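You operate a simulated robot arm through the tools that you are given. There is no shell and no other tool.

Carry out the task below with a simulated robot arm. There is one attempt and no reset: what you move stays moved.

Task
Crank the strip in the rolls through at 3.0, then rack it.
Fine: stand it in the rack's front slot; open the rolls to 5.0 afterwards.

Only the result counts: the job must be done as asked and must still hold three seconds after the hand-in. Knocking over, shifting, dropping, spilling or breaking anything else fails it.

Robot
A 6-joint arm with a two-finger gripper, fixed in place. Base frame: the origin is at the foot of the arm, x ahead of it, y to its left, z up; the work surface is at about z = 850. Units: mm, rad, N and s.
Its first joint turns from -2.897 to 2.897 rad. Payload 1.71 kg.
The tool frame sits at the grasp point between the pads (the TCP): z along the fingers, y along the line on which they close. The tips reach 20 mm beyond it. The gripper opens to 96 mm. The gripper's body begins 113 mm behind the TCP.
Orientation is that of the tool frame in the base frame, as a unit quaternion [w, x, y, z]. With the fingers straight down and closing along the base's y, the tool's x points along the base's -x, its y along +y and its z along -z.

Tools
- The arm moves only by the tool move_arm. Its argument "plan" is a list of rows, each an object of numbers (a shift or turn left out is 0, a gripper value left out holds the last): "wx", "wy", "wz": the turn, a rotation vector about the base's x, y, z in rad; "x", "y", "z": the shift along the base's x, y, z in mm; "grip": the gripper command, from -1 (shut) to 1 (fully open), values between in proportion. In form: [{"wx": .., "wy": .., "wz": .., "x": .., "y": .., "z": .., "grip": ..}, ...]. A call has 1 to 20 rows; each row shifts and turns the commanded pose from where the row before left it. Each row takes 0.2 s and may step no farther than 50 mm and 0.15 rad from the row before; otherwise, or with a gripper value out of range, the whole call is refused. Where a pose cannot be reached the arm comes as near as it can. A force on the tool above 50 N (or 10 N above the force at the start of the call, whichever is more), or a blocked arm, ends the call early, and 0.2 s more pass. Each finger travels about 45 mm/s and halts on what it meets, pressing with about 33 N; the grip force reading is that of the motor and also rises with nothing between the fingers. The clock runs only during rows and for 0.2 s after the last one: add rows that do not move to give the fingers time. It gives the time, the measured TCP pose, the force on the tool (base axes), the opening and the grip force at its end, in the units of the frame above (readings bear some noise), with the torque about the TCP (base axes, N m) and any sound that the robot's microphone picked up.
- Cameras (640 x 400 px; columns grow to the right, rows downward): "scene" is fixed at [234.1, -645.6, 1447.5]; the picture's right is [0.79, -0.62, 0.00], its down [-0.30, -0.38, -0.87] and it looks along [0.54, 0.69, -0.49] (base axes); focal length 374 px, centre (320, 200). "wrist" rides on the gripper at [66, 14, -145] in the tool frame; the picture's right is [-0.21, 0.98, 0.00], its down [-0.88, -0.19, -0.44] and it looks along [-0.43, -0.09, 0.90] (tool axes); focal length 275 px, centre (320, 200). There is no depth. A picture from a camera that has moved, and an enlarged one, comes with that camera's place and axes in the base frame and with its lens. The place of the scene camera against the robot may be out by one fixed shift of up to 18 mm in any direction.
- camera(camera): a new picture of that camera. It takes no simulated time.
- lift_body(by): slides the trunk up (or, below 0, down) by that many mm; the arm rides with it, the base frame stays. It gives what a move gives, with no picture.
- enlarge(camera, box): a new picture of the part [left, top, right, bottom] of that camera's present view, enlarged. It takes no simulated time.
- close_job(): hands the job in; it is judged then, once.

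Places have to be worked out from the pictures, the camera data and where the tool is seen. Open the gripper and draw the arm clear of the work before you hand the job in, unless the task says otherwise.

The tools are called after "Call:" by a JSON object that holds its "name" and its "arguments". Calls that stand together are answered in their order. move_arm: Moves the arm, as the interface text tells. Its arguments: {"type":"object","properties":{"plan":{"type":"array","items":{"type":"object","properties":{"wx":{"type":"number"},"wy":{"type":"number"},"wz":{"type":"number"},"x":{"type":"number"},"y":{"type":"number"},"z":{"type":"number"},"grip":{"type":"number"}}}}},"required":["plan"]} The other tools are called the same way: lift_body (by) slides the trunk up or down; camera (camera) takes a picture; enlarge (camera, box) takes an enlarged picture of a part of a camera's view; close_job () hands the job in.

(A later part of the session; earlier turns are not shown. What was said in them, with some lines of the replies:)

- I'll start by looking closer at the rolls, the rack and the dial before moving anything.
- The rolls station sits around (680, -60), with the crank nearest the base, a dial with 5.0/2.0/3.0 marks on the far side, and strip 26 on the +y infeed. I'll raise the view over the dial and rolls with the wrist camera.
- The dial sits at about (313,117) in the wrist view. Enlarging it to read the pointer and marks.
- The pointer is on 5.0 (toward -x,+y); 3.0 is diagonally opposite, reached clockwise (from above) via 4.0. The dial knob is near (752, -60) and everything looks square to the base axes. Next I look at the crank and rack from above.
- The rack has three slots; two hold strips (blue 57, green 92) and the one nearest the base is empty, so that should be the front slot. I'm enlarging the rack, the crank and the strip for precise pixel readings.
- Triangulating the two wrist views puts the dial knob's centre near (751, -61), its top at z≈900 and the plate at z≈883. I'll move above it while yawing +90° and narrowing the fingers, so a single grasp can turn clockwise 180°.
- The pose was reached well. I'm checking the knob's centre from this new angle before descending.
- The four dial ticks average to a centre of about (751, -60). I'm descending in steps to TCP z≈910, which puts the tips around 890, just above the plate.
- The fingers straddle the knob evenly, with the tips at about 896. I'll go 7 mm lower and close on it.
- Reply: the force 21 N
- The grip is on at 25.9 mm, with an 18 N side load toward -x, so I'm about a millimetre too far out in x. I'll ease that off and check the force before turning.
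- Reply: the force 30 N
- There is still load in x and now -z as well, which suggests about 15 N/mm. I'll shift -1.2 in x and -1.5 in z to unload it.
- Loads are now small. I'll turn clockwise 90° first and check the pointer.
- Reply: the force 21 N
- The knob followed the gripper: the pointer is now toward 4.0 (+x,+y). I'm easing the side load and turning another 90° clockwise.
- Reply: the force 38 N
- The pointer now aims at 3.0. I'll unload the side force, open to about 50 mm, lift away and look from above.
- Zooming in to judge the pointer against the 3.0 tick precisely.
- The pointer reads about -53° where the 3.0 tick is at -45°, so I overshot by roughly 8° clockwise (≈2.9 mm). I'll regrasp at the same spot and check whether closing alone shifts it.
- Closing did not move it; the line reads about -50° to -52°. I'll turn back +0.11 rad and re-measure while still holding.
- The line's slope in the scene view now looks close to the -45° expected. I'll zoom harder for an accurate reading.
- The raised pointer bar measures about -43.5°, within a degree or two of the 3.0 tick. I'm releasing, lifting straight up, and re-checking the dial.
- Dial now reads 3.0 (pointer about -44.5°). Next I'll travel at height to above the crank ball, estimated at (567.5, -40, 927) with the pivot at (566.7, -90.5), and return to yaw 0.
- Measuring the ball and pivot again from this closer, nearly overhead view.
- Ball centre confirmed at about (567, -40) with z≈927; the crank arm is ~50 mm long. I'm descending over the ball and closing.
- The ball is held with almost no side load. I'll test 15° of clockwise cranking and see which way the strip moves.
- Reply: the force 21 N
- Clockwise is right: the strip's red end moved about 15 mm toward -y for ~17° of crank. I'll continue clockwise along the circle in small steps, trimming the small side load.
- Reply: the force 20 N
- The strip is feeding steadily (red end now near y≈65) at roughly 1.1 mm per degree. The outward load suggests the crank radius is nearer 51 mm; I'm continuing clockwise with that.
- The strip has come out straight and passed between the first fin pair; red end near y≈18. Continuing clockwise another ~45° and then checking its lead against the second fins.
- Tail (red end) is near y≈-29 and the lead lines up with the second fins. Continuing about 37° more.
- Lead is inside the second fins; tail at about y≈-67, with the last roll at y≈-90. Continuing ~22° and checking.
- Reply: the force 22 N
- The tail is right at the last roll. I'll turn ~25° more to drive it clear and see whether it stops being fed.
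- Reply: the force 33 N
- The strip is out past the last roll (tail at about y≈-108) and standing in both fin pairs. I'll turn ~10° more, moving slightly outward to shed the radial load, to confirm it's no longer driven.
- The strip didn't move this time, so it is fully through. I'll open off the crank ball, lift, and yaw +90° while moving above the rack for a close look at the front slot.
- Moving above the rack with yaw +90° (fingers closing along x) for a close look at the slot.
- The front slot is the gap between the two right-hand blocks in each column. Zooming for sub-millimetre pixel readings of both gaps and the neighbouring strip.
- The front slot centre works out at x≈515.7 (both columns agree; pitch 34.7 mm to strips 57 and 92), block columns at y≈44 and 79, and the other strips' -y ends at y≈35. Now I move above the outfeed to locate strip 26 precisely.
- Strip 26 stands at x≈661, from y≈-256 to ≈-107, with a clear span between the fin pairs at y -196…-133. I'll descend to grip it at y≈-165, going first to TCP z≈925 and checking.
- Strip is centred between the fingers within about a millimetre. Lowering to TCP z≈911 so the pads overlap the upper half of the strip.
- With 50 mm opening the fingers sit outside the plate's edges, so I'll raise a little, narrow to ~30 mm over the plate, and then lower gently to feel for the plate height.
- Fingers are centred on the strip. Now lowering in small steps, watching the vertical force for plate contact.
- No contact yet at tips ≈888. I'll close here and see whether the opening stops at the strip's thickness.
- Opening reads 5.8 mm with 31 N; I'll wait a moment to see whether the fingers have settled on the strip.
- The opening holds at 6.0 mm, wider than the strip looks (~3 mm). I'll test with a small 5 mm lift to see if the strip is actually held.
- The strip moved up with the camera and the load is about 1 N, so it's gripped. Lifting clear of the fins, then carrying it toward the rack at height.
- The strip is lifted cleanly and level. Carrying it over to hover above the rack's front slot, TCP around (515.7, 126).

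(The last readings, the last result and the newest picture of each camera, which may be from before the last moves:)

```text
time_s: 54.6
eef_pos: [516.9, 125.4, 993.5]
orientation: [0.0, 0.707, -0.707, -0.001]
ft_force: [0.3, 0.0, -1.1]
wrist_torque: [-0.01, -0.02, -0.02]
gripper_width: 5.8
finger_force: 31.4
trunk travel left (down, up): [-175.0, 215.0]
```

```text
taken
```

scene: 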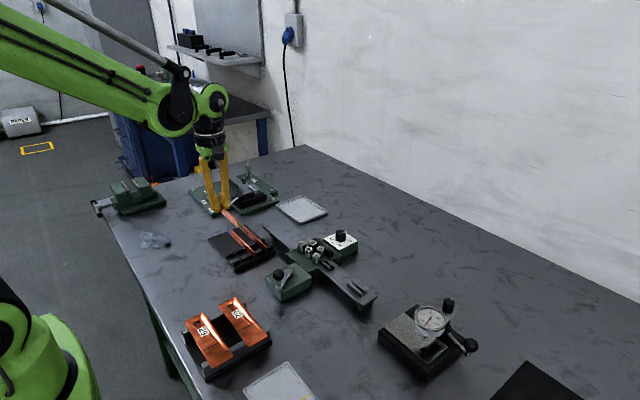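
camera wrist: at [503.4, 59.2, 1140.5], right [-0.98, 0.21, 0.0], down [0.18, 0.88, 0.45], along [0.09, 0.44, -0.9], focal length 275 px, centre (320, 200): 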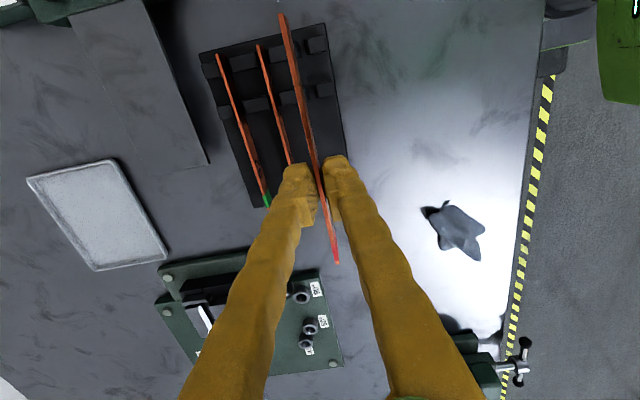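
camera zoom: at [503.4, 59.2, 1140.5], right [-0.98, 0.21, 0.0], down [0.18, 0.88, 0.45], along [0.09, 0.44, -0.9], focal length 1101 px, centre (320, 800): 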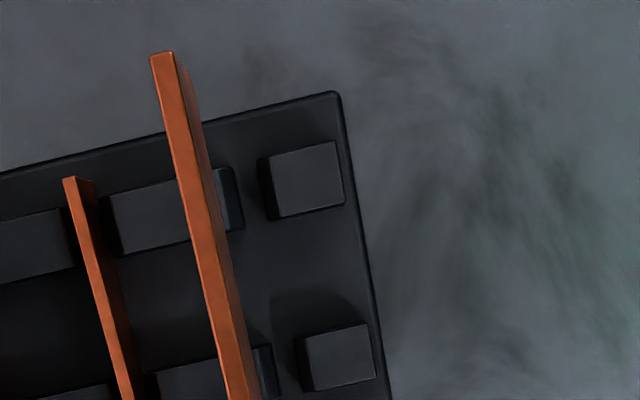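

Strip hovers above the rack; the slot centre is at about camera+12.1 mm in x. I'm zooming in to measure the strip's own top edge relative to the camera and correct the small x offset.

Call:
{"name": "enlarge", "arguments": {"camera": "wrist", "box": [264, 0, 328, 40]}}

Call:
{"name": "enlarge", "arguments": {"camera": "wrist", "box": [264, 35, 328, 75]}}

Call:
{"name": "enlarge", "arguments": {"camera": "wrist", "box": [280, 75, 344, 115]}}

Call:
{"name": "enlarge", "arguments": {"camera": "wrist", "box": [290, 130, 354, 170]}}

```text
10.00 times, centred on (296, 20) of wrist
camera zoom: at [503.4, 59.2, 1140.5], right [-0.98, 0.21, 0.0], down [0.18, 0.88, 0.45], along [0.09, 0.44, -0.9], focal length 2753 px, centre (560, 2000)
```

zoom: 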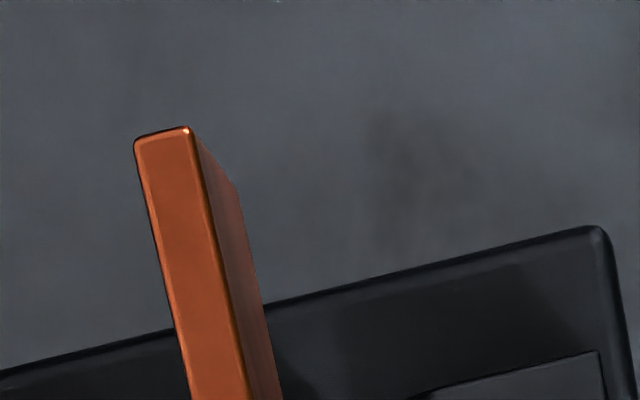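

```text
10.00 times, centred on (296, 55) of wrist
camera zoom: at [503.4, 59.2, 1140.5], right [-0.98, 0.21, 0.0], down [0.18, 0.88, 0.45], along [0.09, 0.44, -0.9], focal length 2753 px, centre (560, 1650)
```

zoom: 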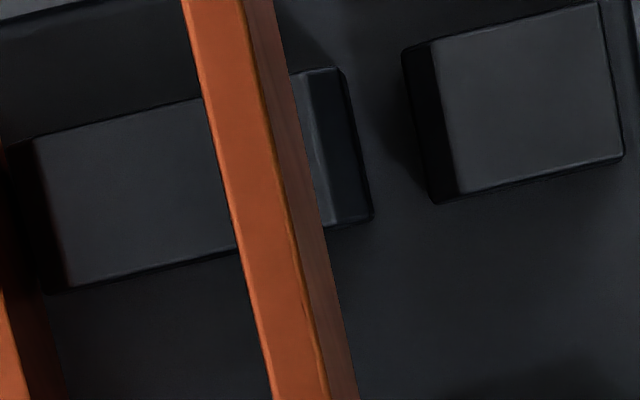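

```text
10.00 times, centred on (312, 95) of wrist
camera zoom: at [503.4, 59.2, 1140.5], right [-0.98, 0.21, 0.0], down [0.18, 0.88, 0.45], along [0.09, 0.44, -0.9], focal length 2753 px, centre (400, 1250)
```

zoom: 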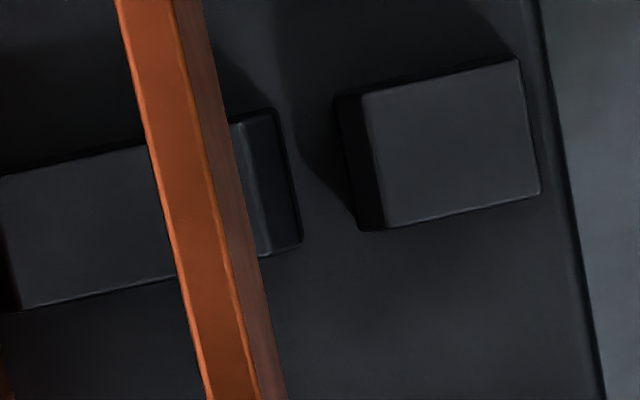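

```text
10.00 times, centred on (322, 150) of wrist
camera zoom: at [503.4, 59.2, 1140.5], right [-0.98, 0.21, 0.0], down [0.18, 0.88, 0.45], along [0.09, 0.44, -0.9], focal length 2753 px, centre (300, 700)
```

zoom: 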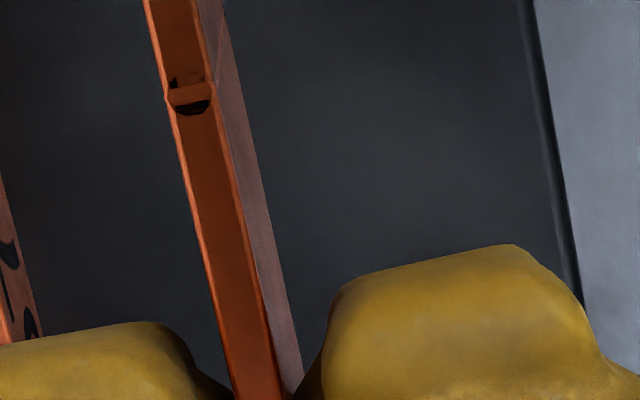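

Strip is vertical and parallel; its centre is at camera+13.3 versus the slot's camera+12.05, so I shift -1.2 mm in x and -0.8 mm in y. Then I lower to just above the blocks and re-check.

Call:
{"name": "move_arm", "arguments": {"plan": [{"x": -1.2, "y": -0.8, "z": -15}, {"z": -20}, {"z": -20}, {"z": -18}, {"z": -10}, {}, {}]}}

Call:
{"name": "enlarge", "arguments": {"camera": "wrist", "box": [240, 0, 400, 100]}}

Call:
{"name": "enlarge", "arguments": {"camera": "scene", "box": [190, 205, 302, 275]}}

```text
time_s: 56.2
eef_pos: [514.4, 123.4, 911.1]
orientation: [0.0, -0.707, 0.707, 0.001]
ft_force: [0.1, 0.5, 0.0]
wrist_torque: [0.01, 0.02, 0.04]
gripper_width: 6.1
finger_force: 30.7
trunk travel left (down, up): [-175.0, 215.0]
```

```text
4.00 times, centred on (320, 50) of wrist
camera zoom: at [501.9, 58.5, 1057.2], right [-0.98, 0.21, 0.0], down [0.18, 0.88, 0.45], along [0.09, 0.44, -0.9], focal length 1101 px, centre (320, 800)
```

zoom: 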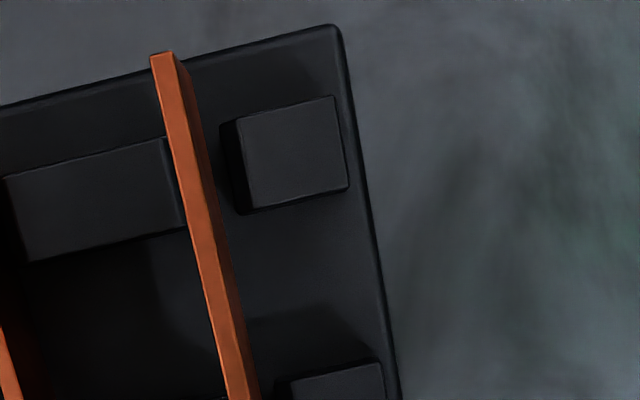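

```text
5.71 times, centred on (246, 240) of scene
camera zoom: at [234.1, -645.6, 1447.5], right [0.79, -0.62, 0.0], down [-0.3, -0.38, -0.87], along [0.54, 0.69, -0.49], focal length 2136 px, centre (743, -29)
```

zoom: 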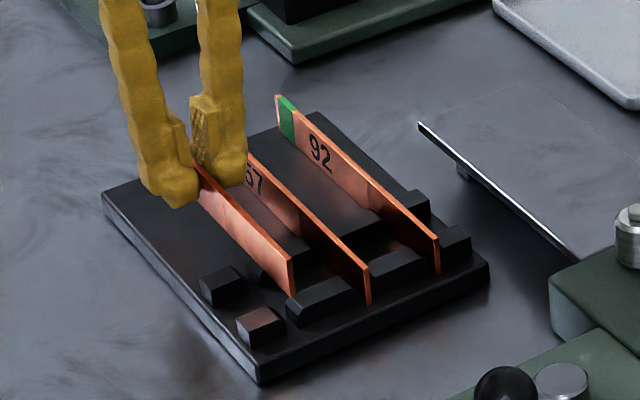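

Nearly in position. A closer look at both gap columns relative to the strip's lower edge.

Call:
{"name": "enlarge", "arguments": {"camera": "wrist", "box": [264, 0, 344, 50]}}

Call:
{"name": "enlarge", "arguments": {"camera": "wrist", "box": [272, 75, 352, 125]}}

Call:
{"name": "enlarge", "arguments": {"camera": "scene", "box": [222, 235, 270, 265]}}

```text
8.00 times, centred on (304, 25) of wrist
camera zoom: at [501.9, 58.5, 1057.2], right [-0.98, 0.21, 0.0], down [0.18, 0.88, 0.45], along [0.09, 0.44, -0.9], focal length 2202 px, centre (448, 1600)
```

zoom: 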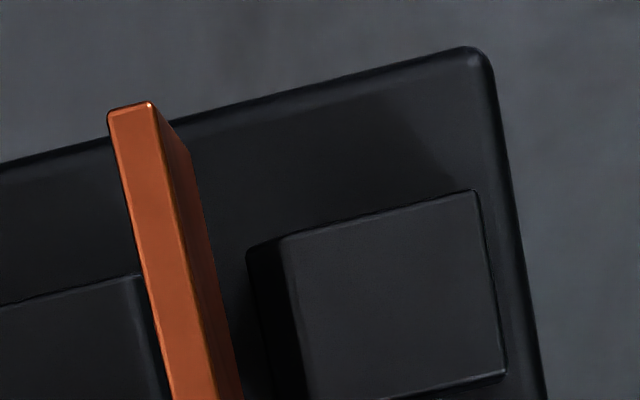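

```text
8.00 times, centred on (312, 100) of wrist
camera zoom: at [501.9, 58.5, 1057.2], right [-0.98, 0.21, 0.0], down [0.18, 0.88, 0.45], along [0.09, 0.44, -0.9], focal length 2202 px, centre (384, 1000)
```

zoom: 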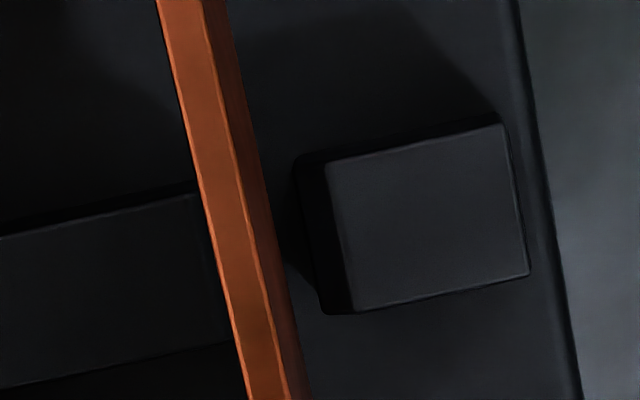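

```text
13.33 times, centred on (246, 250) of scene
camera zoom: at [234.1, -645.6, 1447.5], right [0.79, -0.62, 0.0], down [-0.3, -0.38, -0.87], along [0.54, 0.69, -0.49], focal length 4985 px, centre (1307, -467)
```

zoom: 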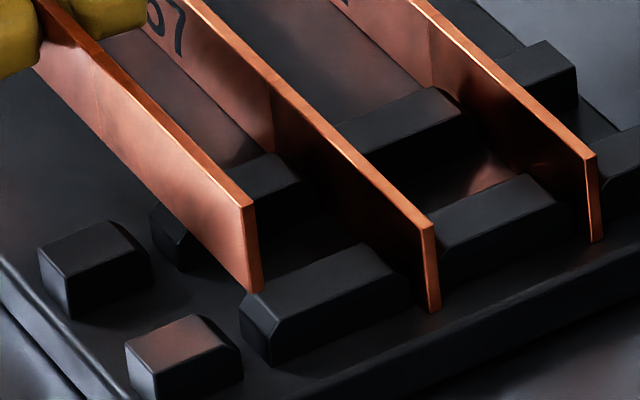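

Strip is within ~0.4 mm of the slot centre; I'll nudge +0.3 mm and lower into the lead-in chamfers, checking force.

Call:
{"name": "move_arm", "arguments": {"plan": [{"x": 0.3, "z": -5}, {"z": -4}, {"z": -4}, {}, {}]}}

Call:
{"name": "enlarge", "arguments": {"camera": "scene", "box": [222, 235, 270, 265]}}

Call:
{"name": "enlarge", "arguments": {"camera": "wrist", "box": [264, 0, 344, 50]}}

```text
time_s: 57.4
eef_pos: [516.3, 123.5, 896.5]
orientation: [-0.001, -0.707, 0.707, 0.001]
ft_force: [0.7, -0.5, -1.1]
wrist_torque: [-0.01, 0.0, 0.0]
gripper_width: 6.0
finger_force: 31.1
trunk travel left (down, up): [-175.0, 215.0]
```

```text
13.33 times, centred on (246, 250) of scene
camera zoom: at [234.1, -645.6, 1447.5], right [0.79, -0.62, 0.0], down [-0.3, -0.38, -0.87], along [0.54, 0.69, -0.49], focal length 4985 px, centre (1307, -467)
```

zoom: 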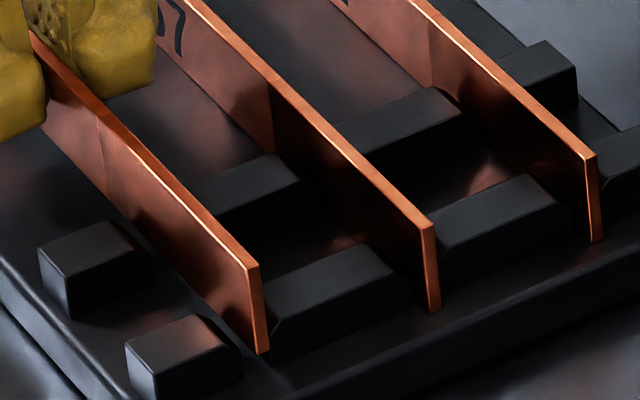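

```text
8.00 times, centred on (304, 25) of wrist
camera zoom: at [501.7, 59.2, 1043.0], right [-0.98, 0.21, 0.0], down [0.18, 0.88, 0.45], along [0.09, 0.44, -0.9], focal length 2202 px, centre (448, 1600)
```

zoom: 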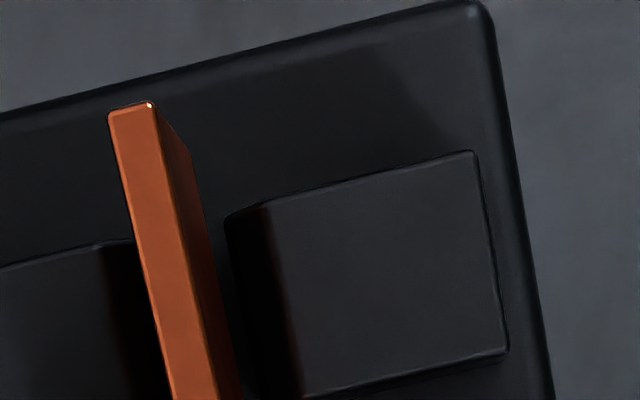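

The strip is entering between the blocks with no contact force; comparing with strips 57/92 it needs about 9 mm more. Lowering in small steps.

Call:
{"name": "move_arm", "arguments": {"plan": [{"z": -2, "y": -0.5}, {"z": -2}, {}]}}

Call:
{"name": "enlarge", "arguments": {"camera": "scene", "box": [222, 240, 262, 265]}}

Call:
{"name": "enlarge", "arguments": {"camera": "wrist", "box": [272, 60, 352, 110]}}

```text
time_s: 58.2
eef_pos: [514.0, 123.1, 893.4]
orientation: [0.0, -0.707, 0.707, 0.001]
ft_force: [0.0, 0.3, -0.9]
wrist_torque: [0.0, -0.02, 0.03]
gripper_width: 5.9
finger_force: 30.9
trunk travel left (down, up): [-175.0, 215.0]
```

```text
16.00 times, centred on (242, 252) of scene
camera zoom: at [234.1, -645.6, 1447.5], right [0.79, -0.62, 0.0], down [-0.3, -0.38, -0.87], along [0.54, 0.69, -0.49], focal length 5982 px, centre (1568, -640)
```

zoom: 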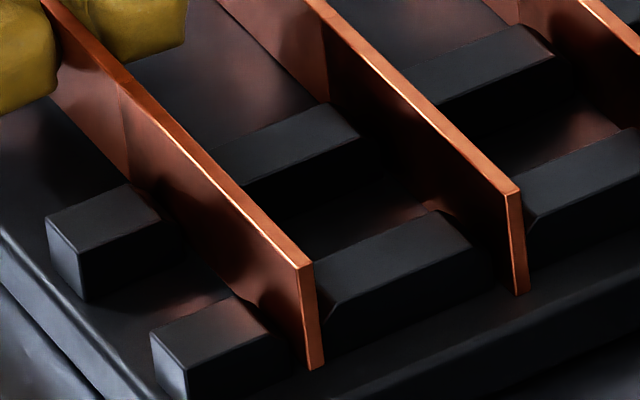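

```text
8.00 times, centred on (312, 85) of wrist
camera zoom: at [501.0, 58.4, 1039.1], right [-0.98, 0.21, 0.0], down [0.18, 0.88, 0.45], along [0.09, 0.44, -0.9], focal length 2202 px, centre (384, 1120)
```

zoom: 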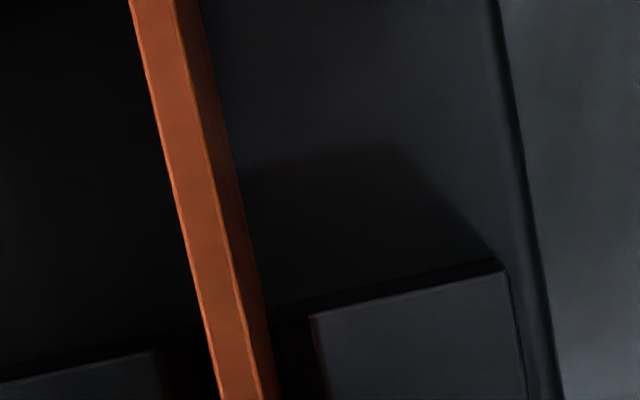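

Still no contact. The camera pose suggests I drifted about 1 mm toward -x, so I'll correct +0.8 mm while lowering 2 mm more.

Call:
{"name": "move_arm", "arguments": {"plan": [{"x": 0.8, "z": -1}, {"z": -1}, {}]}}

Call:
{"name": "enlarge", "arguments": {"camera": "scene", "box": [230, 248, 254, 263]}}

Call:
{"name": "enlarge", "arguments": {"camera": "wrist", "box": [272, 0, 352, 50]}}

```text
time_s: 59.0
eef_pos: [515.3, 122.8, 889.7]
orientation: [0.001, -0.707, 0.707, 0.002]
ft_force: [-0.1, -0.1, -0.6]
wrist_torque: [0.01, -0.01, -0.03]
gripper_width: 6.0
finger_force: 31.2
trunk travel left (down, up): [-175.0, 215.0]
```

```text
16.00 times, centred on (242, 256) of scene
camera zoom: at [234.1, -645.6, 1447.5], right [0.79, -0.62, 0.0], down [-0.3, -0.38, -0.87], along [0.54, 0.69, -0.49], focal length 5982 px, centre (1568, -688)
```

zoom: 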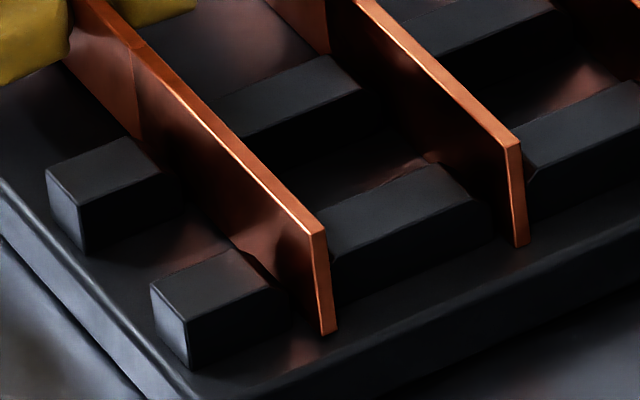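

```text
8.00 times, centred on (312, 25) of wrist
camera zoom: at [502.2, 57.1, 1036.7], right [-0.98, 0.21, 0.0], down [0.18, 0.88, 0.45], along [0.09, 0.44, -0.9], focal length 2202 px, centre (384, 1600)
```

zoom: 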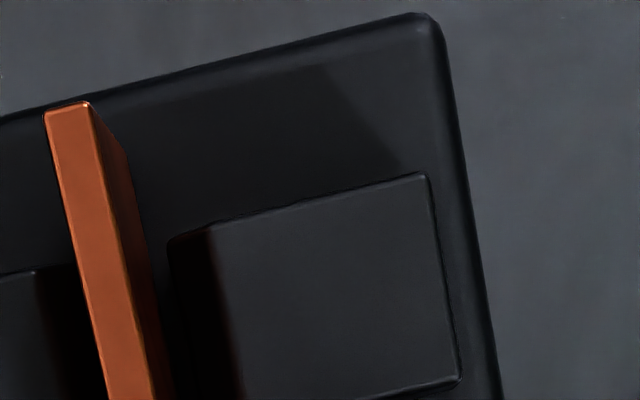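

The strip's end now matches the expected seated height (within ~1 mm) and lines up with 57 and 92. Lowering 1 mm more to feel contact.

Call:
{"name": "move_arm", "arguments": {"plan": [{"z": -0.7}, {"z": -0.7}, {}]}}

Call:
{"name": "enlarge", "arguments": {"camera": "scene", "box": [230, 248, 254, 263]}}

```text
time_s: 59.8
eef_pos: [515.2, 123.7, 889.3]
orientation: [0.0, 0.708, -0.707, -0.001]
ft_force: [0.0, 0.1, 3.1]
wrist_torque: [-0.21, 0.0, 0.02]
gripper_width: 5.9
finger_force: 31.5
trunk travel left (down, up): [-175.0, 215.0]
```

```text
16.00 times, centred on (242, 256) of scene
camera zoom: at [234.1, -645.6, 1447.5], right [0.79, -0.62, 0.0], down [-0.3, -0.38, -0.87], along [0.54, 0.69, -0.49], focal length 5982 px, centre (1568, -688)
```

zoom: 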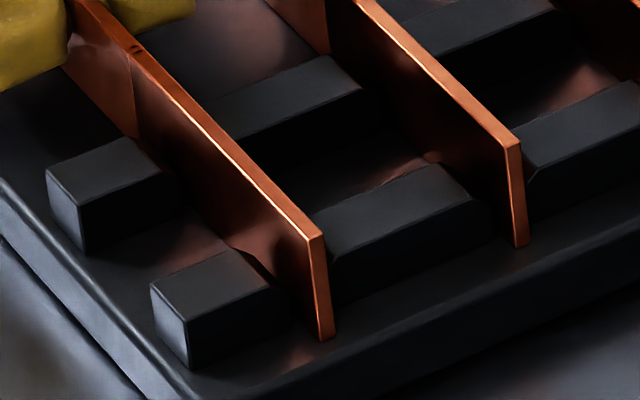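

Light contact at the strip's -y end (about 4 N). I'll lower a hair more and then release with a modest opening so the neighbours stay clear.

Call:
{"name": "move_arm", "arguments": {"plan": [{"z": -0.4}, {}, {"grip": -0.8}, {}, {"grip": -0.5}, {}, {}]}}

Call:
{"name": "enlarge", "arguments": {"camera": "scene", "box": [190, 205, 302, 275]}}

Call:
{"name": "enlarge", "arguments": {"camera": "wrist", "box": [240, 0, 400, 100]}}

```text
time_s: 61.4
eef_pos: [515.2, 123.2, 888.3]
orientation: [0.0, -0.707, 0.707, 0.001]
ft_force: [-0.6, 1.1, 0.0]
wrist_torque: [-0.01, 0.03, 0.03]
gripper_width: 24.1
finger_force: 0.0
trunk travel left (down, up): [-175.0, 215.0]
```

```text
5.71 times, centred on (246, 240) of scene
camera zoom: at [234.1, -645.6, 1447.5], right [0.79, -0.62, 0.0], down [-0.3, -0.38, -0.87], along [0.54, 0.69, -0.49], focal length 2136 px, centre (743, -29)
```

zoom: 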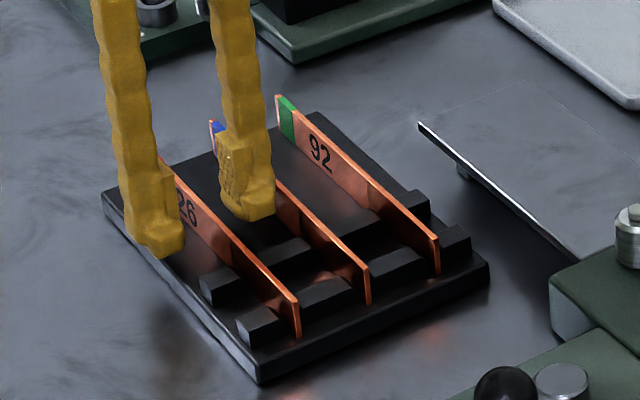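

```text
4.00 times, centred on (320, 50) of wrist
camera zoom: at [502.1, 57.4, 1035.2], right [-0.98, 0.21, 0.0], down [0.18, 0.88, 0.45], along [0.09, 0.44, -0.9], focal length 1101 px, centre (320, 800)
```

zoom: 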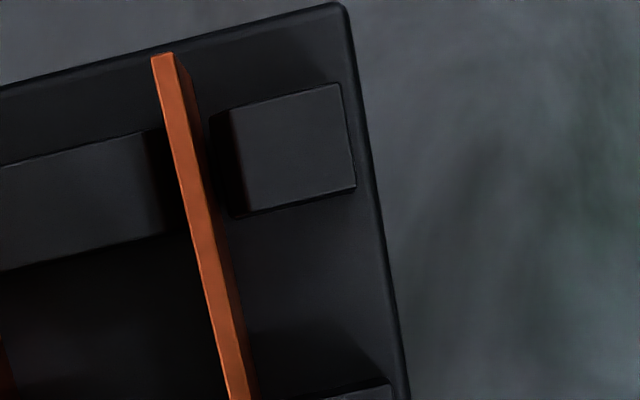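

The strip stands upright on its own in the front slot. Lifting the open fingers straight up and away.

Call:
{"name": "move_arm", "arguments": {"plan": [{"z": 8}, {"z": 15}, {"z": 25}, {"z": 30}, {"z": 30}, {}]}}

Call:
{"name": "enlarge", "arguments": {"camera": "scene", "box": [190, 205, 302, 275]}}

Call:
{"name": "enlarge", "arguments": {"camera": "wrist", "box": [200, 20, 400, 145]}}

Call:
{"name": "camera", "arguments": {"camera": "scene"}}

```text
time_s: 62.8
eef_pos: [516.4, 124.2, 996.6]
orientation: [0.0, -0.707, 0.708, 0.001]
ft_force: [0.0, -0.4, 0.6]
wrist_torque: [0.0, -0.05, 0.01]
gripper_width: 23.8
finger_force: 0.1
trunk travel left (down, up): [-175.0, 215.0]
```

```text
5.71 times, centred on (246, 240) of scene
camera zoom: at [234.1, -645.6, 1447.5], right [0.79, -0.62, 0.0], down [-0.3, -0.38, -0.87], along [0.54, 0.69, -0.49], focal length 2136 px, centre (743, -29)
```

zoom: 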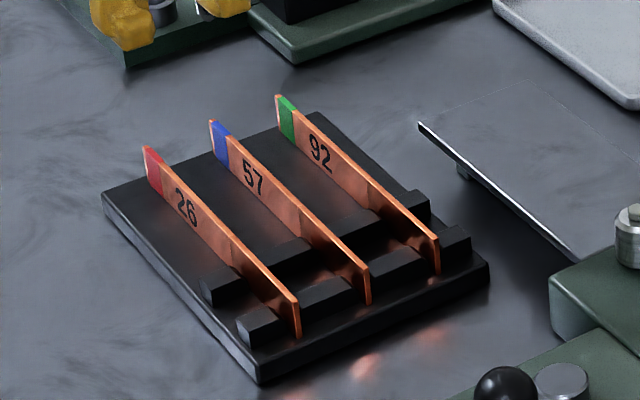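

```text
3.20 times, centred on (300, 82) of wrist
camera zoom: at [503.1, 57.8, 1142.3], right [-0.98, 0.21, 0.0], down [0.18, 0.88, 0.45], along [0.09, 0.44, -0.9], focal length 881 px, centre (384, 576)
```

zoom: 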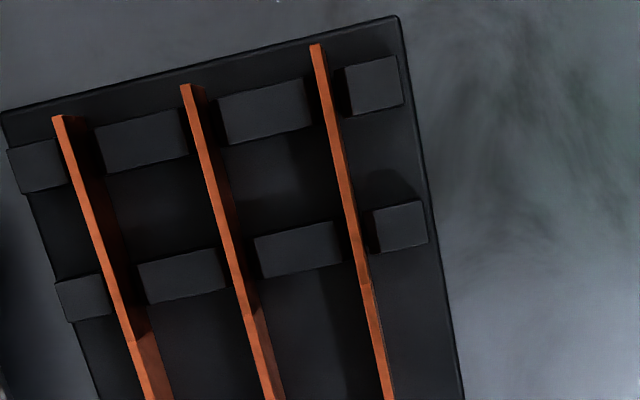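

```text
taken
```

scene: 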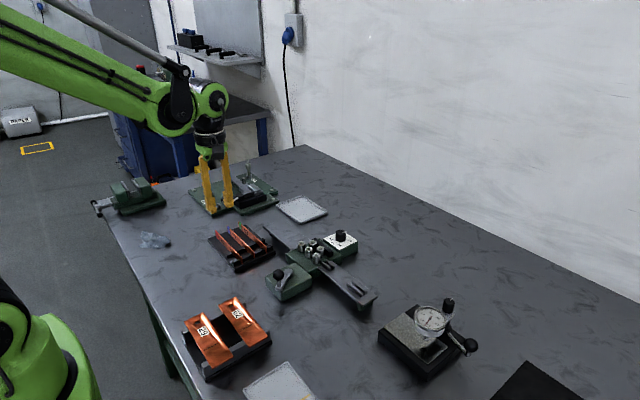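

Strip 26 is neatly racked alongside 57 and 92. Now I head back to the dial, rotating to yaw -90° on the way so one grasp can turn it counter-clockwise 180° back to 5.0.

Call:
{"name": "move_arm", "arguments": {"plan": [{"x": 11.17, "y": -8.77, "wz": -0.1496, "grip": 0.05}, {"x": 11.17, "y": -8.77, "wz": -0.1496}, {"x": 11.17, "y": -8.77, "wz": -0.1496}, {"x": 11.17, "y": -8.77, "wz": -0.1496}, {"x": 11.17, "y": -8.77, "wz": -0.1496}, {"x": 11.17, "y": -8.77, "wz": -0.1496}, {"x": 11.17, "y": -8.77, "wz": -0.1496}, {"x": 11.17, "y": -8.77, "wz": -0.1496}, {"x": 11.17, "y": -8.77, "wz": -0.1496}, {"x": 11.17, "y": -8.77, "wz": -0.1496}, {"x": 11.17, "y": -8.77, "wz": -0.1496}, {"x": 11.17, "y": -8.77, "wz": -0.1496}, {"x": 11.17, "y": -8.77, "wz": -0.1496}, {"x": 11.17, "y": -8.77, "wz": -0.1496}, {"x": 11.17, "y": -8.77, "wz": -0.1496}, {"x": 11.17, "y": -8.77, "wz": -0.1496}, {"x": 11.17, "y": -8.77, "wz": -0.1496}, {"x": 11.17, "y": -8.77, "wz": -0.1496}, {}]}}

```text
time_s: 66.8
eef_pos: [716.3, -35.6, 994.6]
orientation: [0.0, 0.532, 0.847, 0.001]
ft_force: [-0.1, -0.7, -0.4]
wrist_torque: [0.03, -0.01, -0.01]
gripper_width: 50.5
finger_force: 0.1
trunk travel left (down, up): [-175.0, 215.0]
```

Almost there; finishing the move to above the knob at yaw -90°.

Call:
{"name": "move_arm", "arguments": {"plan": [{"x": 11.6, "y": -8.1, "wz": -0.1496}, {"x": 11.6, "y": -8.1, "wz": -0.1496}, {"x": 11.6, "y": -8.1, "wz": -0.1496}, {}, {}]}}

Call:
{"name": "enlarge", "arguments": {"camera": "wrist", "box": [280, 105, 376, 165]}}

Call:
{"name": "camera", "arguments": {"camera": "wrist"}}

```text
time_s: 68.0
eef_pos: [751.6, -59.7, 996.3]
orientation: [0.0, 0.707, 0.707, -0.001]
ft_force: [-0.5, 0.9, 0.4]
wrist_torque: [-0.01, 0.0, -0.05]
gripper_width: 50.4
finger_force: 0.0
trunk travel left (down, up): [-175.0, 215.0]
```

```text
6.67 times, centred on (328, 135) of wrist
camera zoom: at [765.6, 6.5, 1143.1], right [0.98, -0.21, 0.0], down [-0.18, -0.88, 0.45], along [-0.09, -0.44, -0.9], focal length 1835 px, centre (267, 633)
```

zoom: 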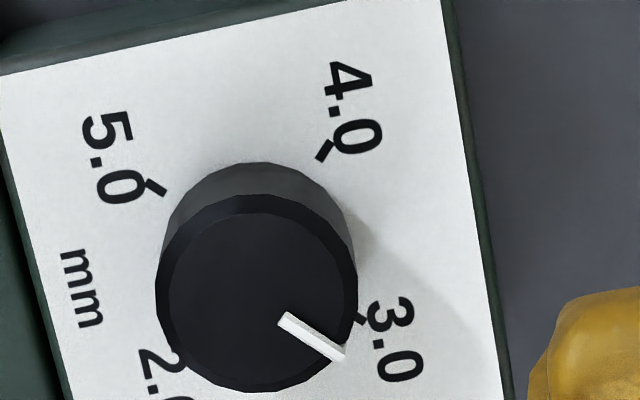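

```text
taken
camera wrist: at [765.6, 6.5, 1143.1], right [0.98, -0.21, 0.0], down [-0.18, -0.88, 0.45], along [-0.09, -0.44, -0.9], focal length 275 px, centre (320, 200)
```

wrist: 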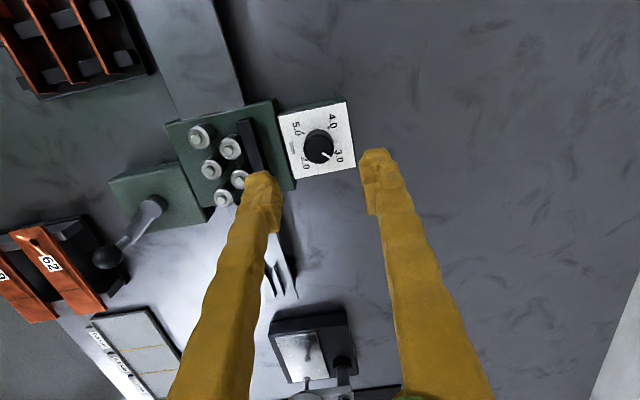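

Knob still reads 3.0. Descending with a -1.2 mm x correction and gripping it.

Call:
{"name": "move_arm", "arguments": {"plan": [{"x": -1.2, "z": -30}, {"z": -30}, {"z": -17}, {"z": -9}, {}, {"grip": -1}, {}, {}, {}]}}

Call:
{"name": "enlarge", "arguments": {"camera": "scene", "box": [325, 222, 365, 247]}}

```text
time_s: 70.0
eef_pos: [750.2, -59.5, 910.8]
orientation: [0.0, 0.706, 0.708, -0.001]
ft_force: [-14.7, 0.5, -8.5]
wrist_torque: [-0.01, 0.17, 0.02]
gripper_width: 25.7
finger_force: 34.5
trunk travel left (down, up): [-175.0, 215.0]
```

```text
16.00 times, centred on (345, 234) of scene
camera zoom: at [234.1, -645.6, 1447.5], right [0.79, -0.62, 0.0], down [-0.3, -0.38, -0.87], along [0.54, 0.69, -0.49], focal length 5982 px, centre (-80, -352)
```

zoom: 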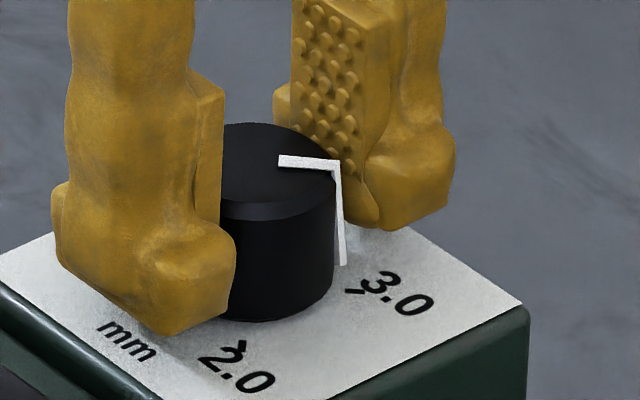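

Gripped; a small side load of about -15 N in x to relieve. Turning counter-clockwise the first 90°.

Call:
{"name": "move_arm", "arguments": {"plan": [{"x": -0.7, "z": -0.4, "wz": 0.05}, {"wz": 0.1}, {"wz": 0.1421}, {"wz": 0.1421}, {"wz": 0.1421}, {"wz": 0.1421}, {"wz": 0.1421}, {"wz": 0.1421}, {"wz": 0.1421}, {"wz": 0.1421}, {"wz": 0.1421}, {"wz": 0.1421}, {}]}}

Call:
{"name": "enlarge", "arguments": {"camera": "scene", "box": [325, 222, 365, 247]}}

```text
time_s: 72.8
eef_pos: [750.0, -60.7, 911.6]
orientation: [0.0, -0.001, 1.0, 0.001]
ft_force: [10.8, -9.9, 11.7]
wrist_torque: [-0.13, -0.44, 0.04]
gripper_width: 25.7
finger_force: 34.9
trunk travel left (down, up): [-175.0, 215.0]
```

```text
16.00 times, centred on (345, 234) of scene
camera zoom: at [234.1, -645.6, 1447.5], right [0.79, -0.62, 0.0], down [-0.3, -0.38, -0.87], along [0.54, 0.69, -0.49], focal length 5982 px, centre (-80, -352)
```

zoom: 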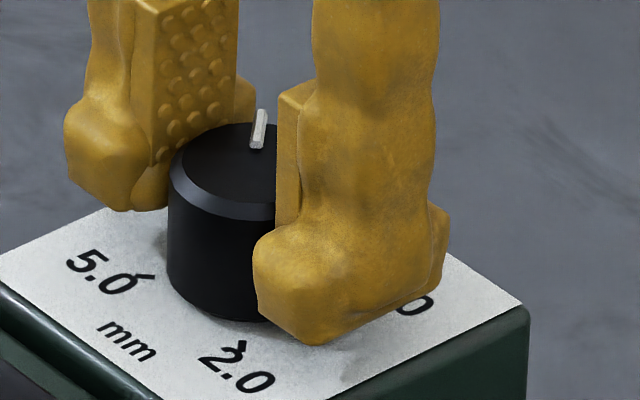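

The pointer is at 4.0 and following the gripper. Turning the remaining 90° counter-clockwise to 5.0.

Call:
{"name": "move_arm", "arguments": {"plan": [{"x": 0.4, "y": -0.4, "z": 0.4, "wz": 0.05}, {"wz": 0.1}, {"wz": 0.1421}, {"wz": 0.1421}, {"wz": 0.1421}, {"wz": 0.1421}, {"wz": 0.1421}, {"wz": 0.1421}, {"wz": 0.1421}, {"wz": 0.1421}, {"wz": 0.1421}, {"wz": 0.1421}, {}]}}

Call:
{"name": "enlarge", "arguments": {"camera": "wrist", "box": [280, 160, 376, 220]}}

Call:
{"name": "enlarge", "arguments": {"camera": "wrist", "box": [318, 190, 350, 210]}}

Call:
{"name": "enlarge", "arguments": {"camera": "scene", "box": [325, 222, 365, 247]}}

```text
time_s: 75.6
eef_pos: [750.0, -60.5, 912.3]
orientation: [0.0, 0.708, -0.706, -0.002]
ft_force: [-2.2, 2.2, 0.4]
wrist_torque: [0.17, 0.02, 0.06]
gripper_width: 25.8
finger_force: 34.9
trunk travel left (down, up): [-175.0, 215.0]
```

```text
6.67 times, centred on (328, 190) of wrist
camera zoom: at [736.9, -125.2, 1057.8], right [-0.98, 0.2, 0.0], down [0.18, 0.88, 0.45], along [0.09, 0.44, -0.9], focal length 1835 px, centre (267, 267)
```

zoom: 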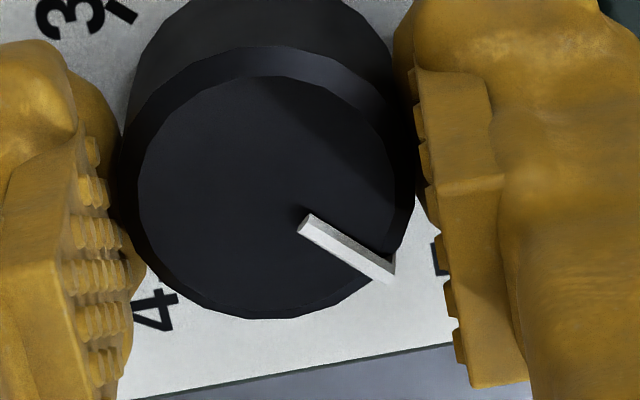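

```text
16.00 times, centred on (334, 200) of wrist
camera zoom: at [736.9, -125.2, 1057.8], right [-0.98, 0.2, 0.0], down [0.18, 0.88, 0.45], along [0.09, 0.44, -0.9], focal length 4404 px, centre (96, 200)
```

zoom: 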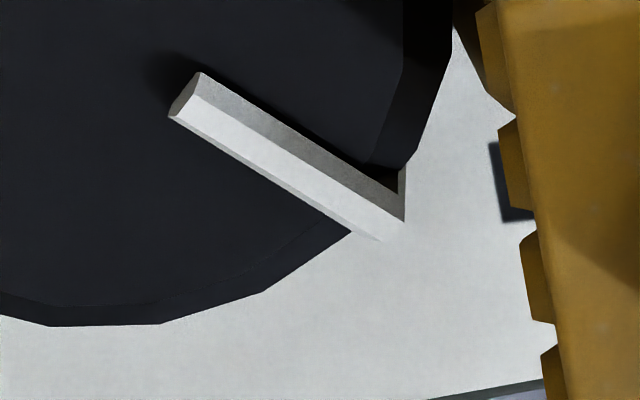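

```text
16.00 times, centred on (345, 234) of scene
camera zoom: at [234.1, -645.6, 1447.5], right [0.79, -0.62, 0.0], down [-0.3, -0.38, -0.87], along [0.54, 0.69, -0.49], focal length 5982 px, centre (-80, -352)
```

zoom: 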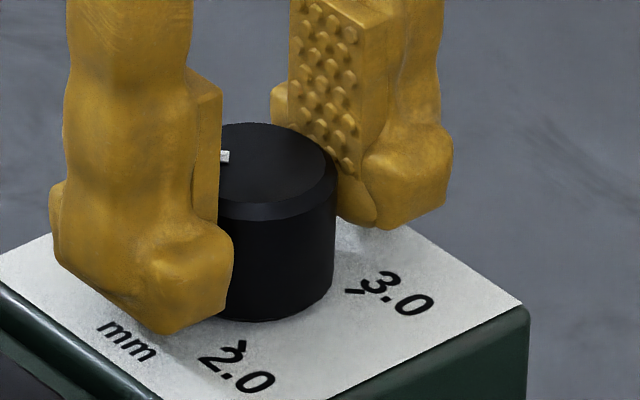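

The pointer bar measures about 135.8° against the 5.0 tick at 135°, which is on the mark. Releasing and lifting to confirm.

Call:
{"name": "move_arm", "arguments": {"plan": [{"grip": 0.05}, {}, {}, {"z": 15}, {"z": 30}, {"z": 40}, {}]}}

Call:
{"name": "enlarge", "arguments": {"camera": "wrist", "box": [272, 115, 368, 175]}}

Call:
{"name": "enlarge", "arguments": {"camera": "scene", "box": [325, 222, 365, 247]}}

```text
time_s: 77.2
eef_pos: [749.9, -60.3, 996.8]
orientation: [0.0, 0.707, -0.707, -0.001]
ft_force: [-0.4, 0.2, -0.1]
wrist_torque: [0.01, -0.02, 0.0]
gripper_width: 50.6
finger_force: 0.1
trunk travel left (down, up): [-175.0, 215.0]
```

```text
6.67 times, centred on (320, 145) of wrist
camera zoom: at [736.9, -125.7, 1142.7], right [-0.98, 0.21, 0.0], down [0.18, 0.88, 0.45], along [0.09, 0.44, -0.9], focal length 1835 px, centre (320, 567)
```

zoom: 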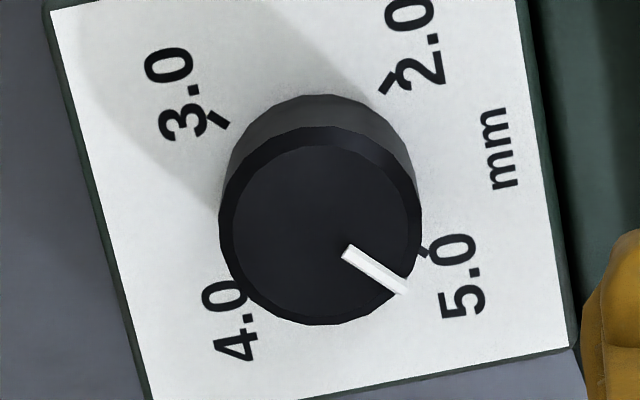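

```text
16.00 times, centred on (345, 234) of scene
camera zoom: at [234.1, -645.6, 1447.5], right [0.79, -0.62, 0.0], down [-0.3, -0.38, -0.87], along [0.54, 0.69, -0.49], focal length 5982 px, centre (-80, -352)
```

zoom: 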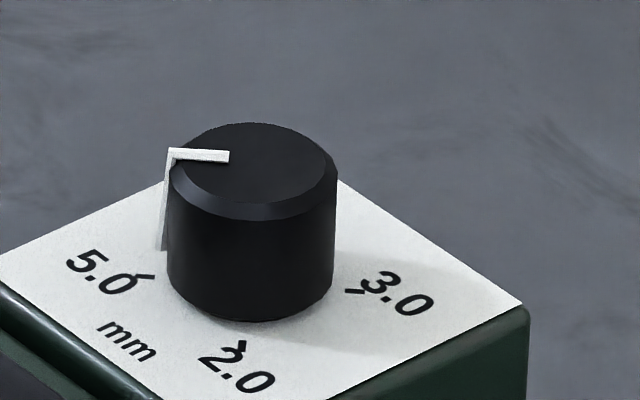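

The dial is back on 5.0 (≈134.6°). Retracting the arm up and away with the gripper open, then a last check of the whole scene.

Call:
{"name": "move_arm", "arguments": {"plan": [{"z": 30}, {"z": 30}, {"x": -25, "y": -15, "z": 25, "grip": 1}, {"x": -30, "y": -25, "z": 20}, {"x": -30, "y": -25, "z": 20}, {"x": -30, "y": -25, "z": 20}, {"x": -30, "y": -25, "z": 15}, {"x": -30, "y": -25, "z": 15}, {}, {}]}}

Call:
{"name": "camera", "arguments": {"camera": "scene"}}

Call:
{"name": "enlarge", "arguments": {"camera": "scene", "box": [200, 200, 400, 325]}}

Call:
{"name": "enlarge", "arguments": {"camera": "scene", "box": [200, 215, 280, 265]}}

```text
time_s: 79.4
eef_pos: [575.4, -199.0, 1168.3]
orientation: [0.0, 0.707, -0.707, -0.001]
ft_force: [0.6, -1.1, -0.3]
wrist_torque: [0.03, 0.03, -0.01]
gripper_width: 95.8
finger_force: 0.1
trunk travel left (down, up): [-175.0, 215.0]
```

```text
taken
```

scene: 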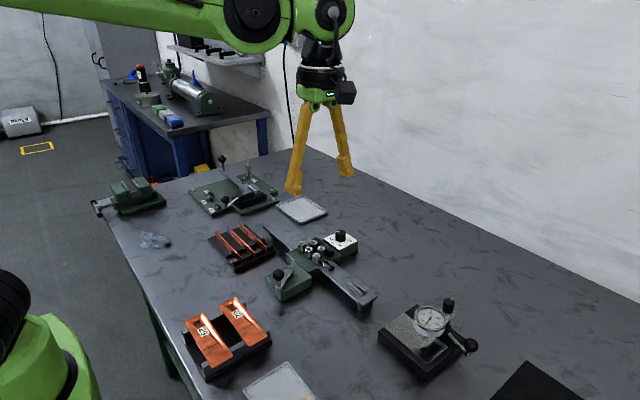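

```text
3.20 times, centred on (300, 262) of scene
camera zoom: at [234.1, -645.6, 1447.5], right [0.79, -0.62, 0.0], down [-0.3, -0.38, -0.87], along [0.54, 0.69, -0.49], focal length 1196 px, centre (384, 0)
```

zoom: 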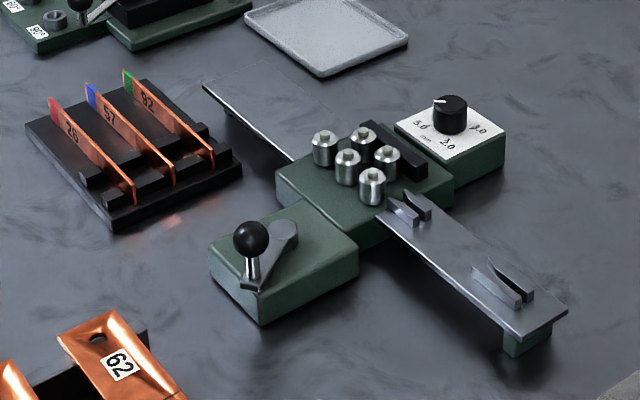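

```text
8.00 times, centred on (240, 240) of scene
camera zoom: at [234.1, -645.6, 1447.5], right [0.79, -0.62, 0.0], down [-0.3, -0.38, -0.87], along [0.54, 0.69, -0.49], focal length 2991 px, centre (960, -120)
```

zoom: 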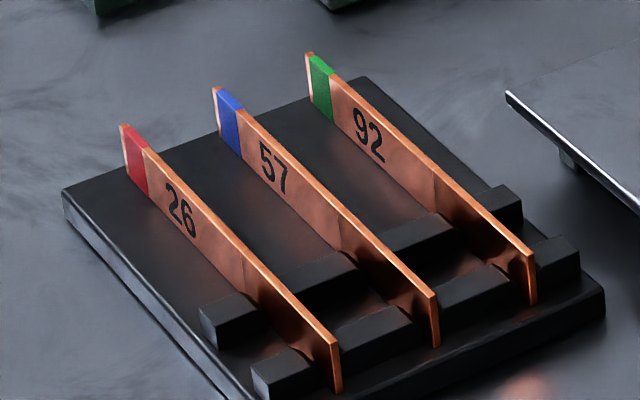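

Everything checks out: strip 26 stands straight in the front slot beside 57 and 92, the rolls are empty, the dial is on 5.0, and nothing else moved. The arm is clear with the gripper open, so I'm handing the job in.

Call:
{"name": "close_job", "arguments": {}}

```text
The job is handed in.
```

I cranked strip 26 through the rolls at 3.0, stood it in the rack's front slot and set the dial back to 5.0. The job is handed in, and the hand-in returned no result.

- **Rolls at 3.0:** My first turn of the dial overshot to about 2.9, so I corrected it before cranking. The pointer then read within about 1° of the 3.0 mark. I cranked until the strip was clear of the last roll and no longer moved when I turned the handle.
- **Rack:** I took the front slot to be the empty one nearest the arm, since strips 57 and 92 fill the other two. Strip 26 stands upright there, lined up with its neighbours.
- **Rolls at 5.0:** The pointer reads within about 1° of the 5.0 mark.
- **Everything else:** In the final scene picture nothing else looks moved. The crank handle stays where I left it, partway round. The gripper is open and the arm is clear of the work.
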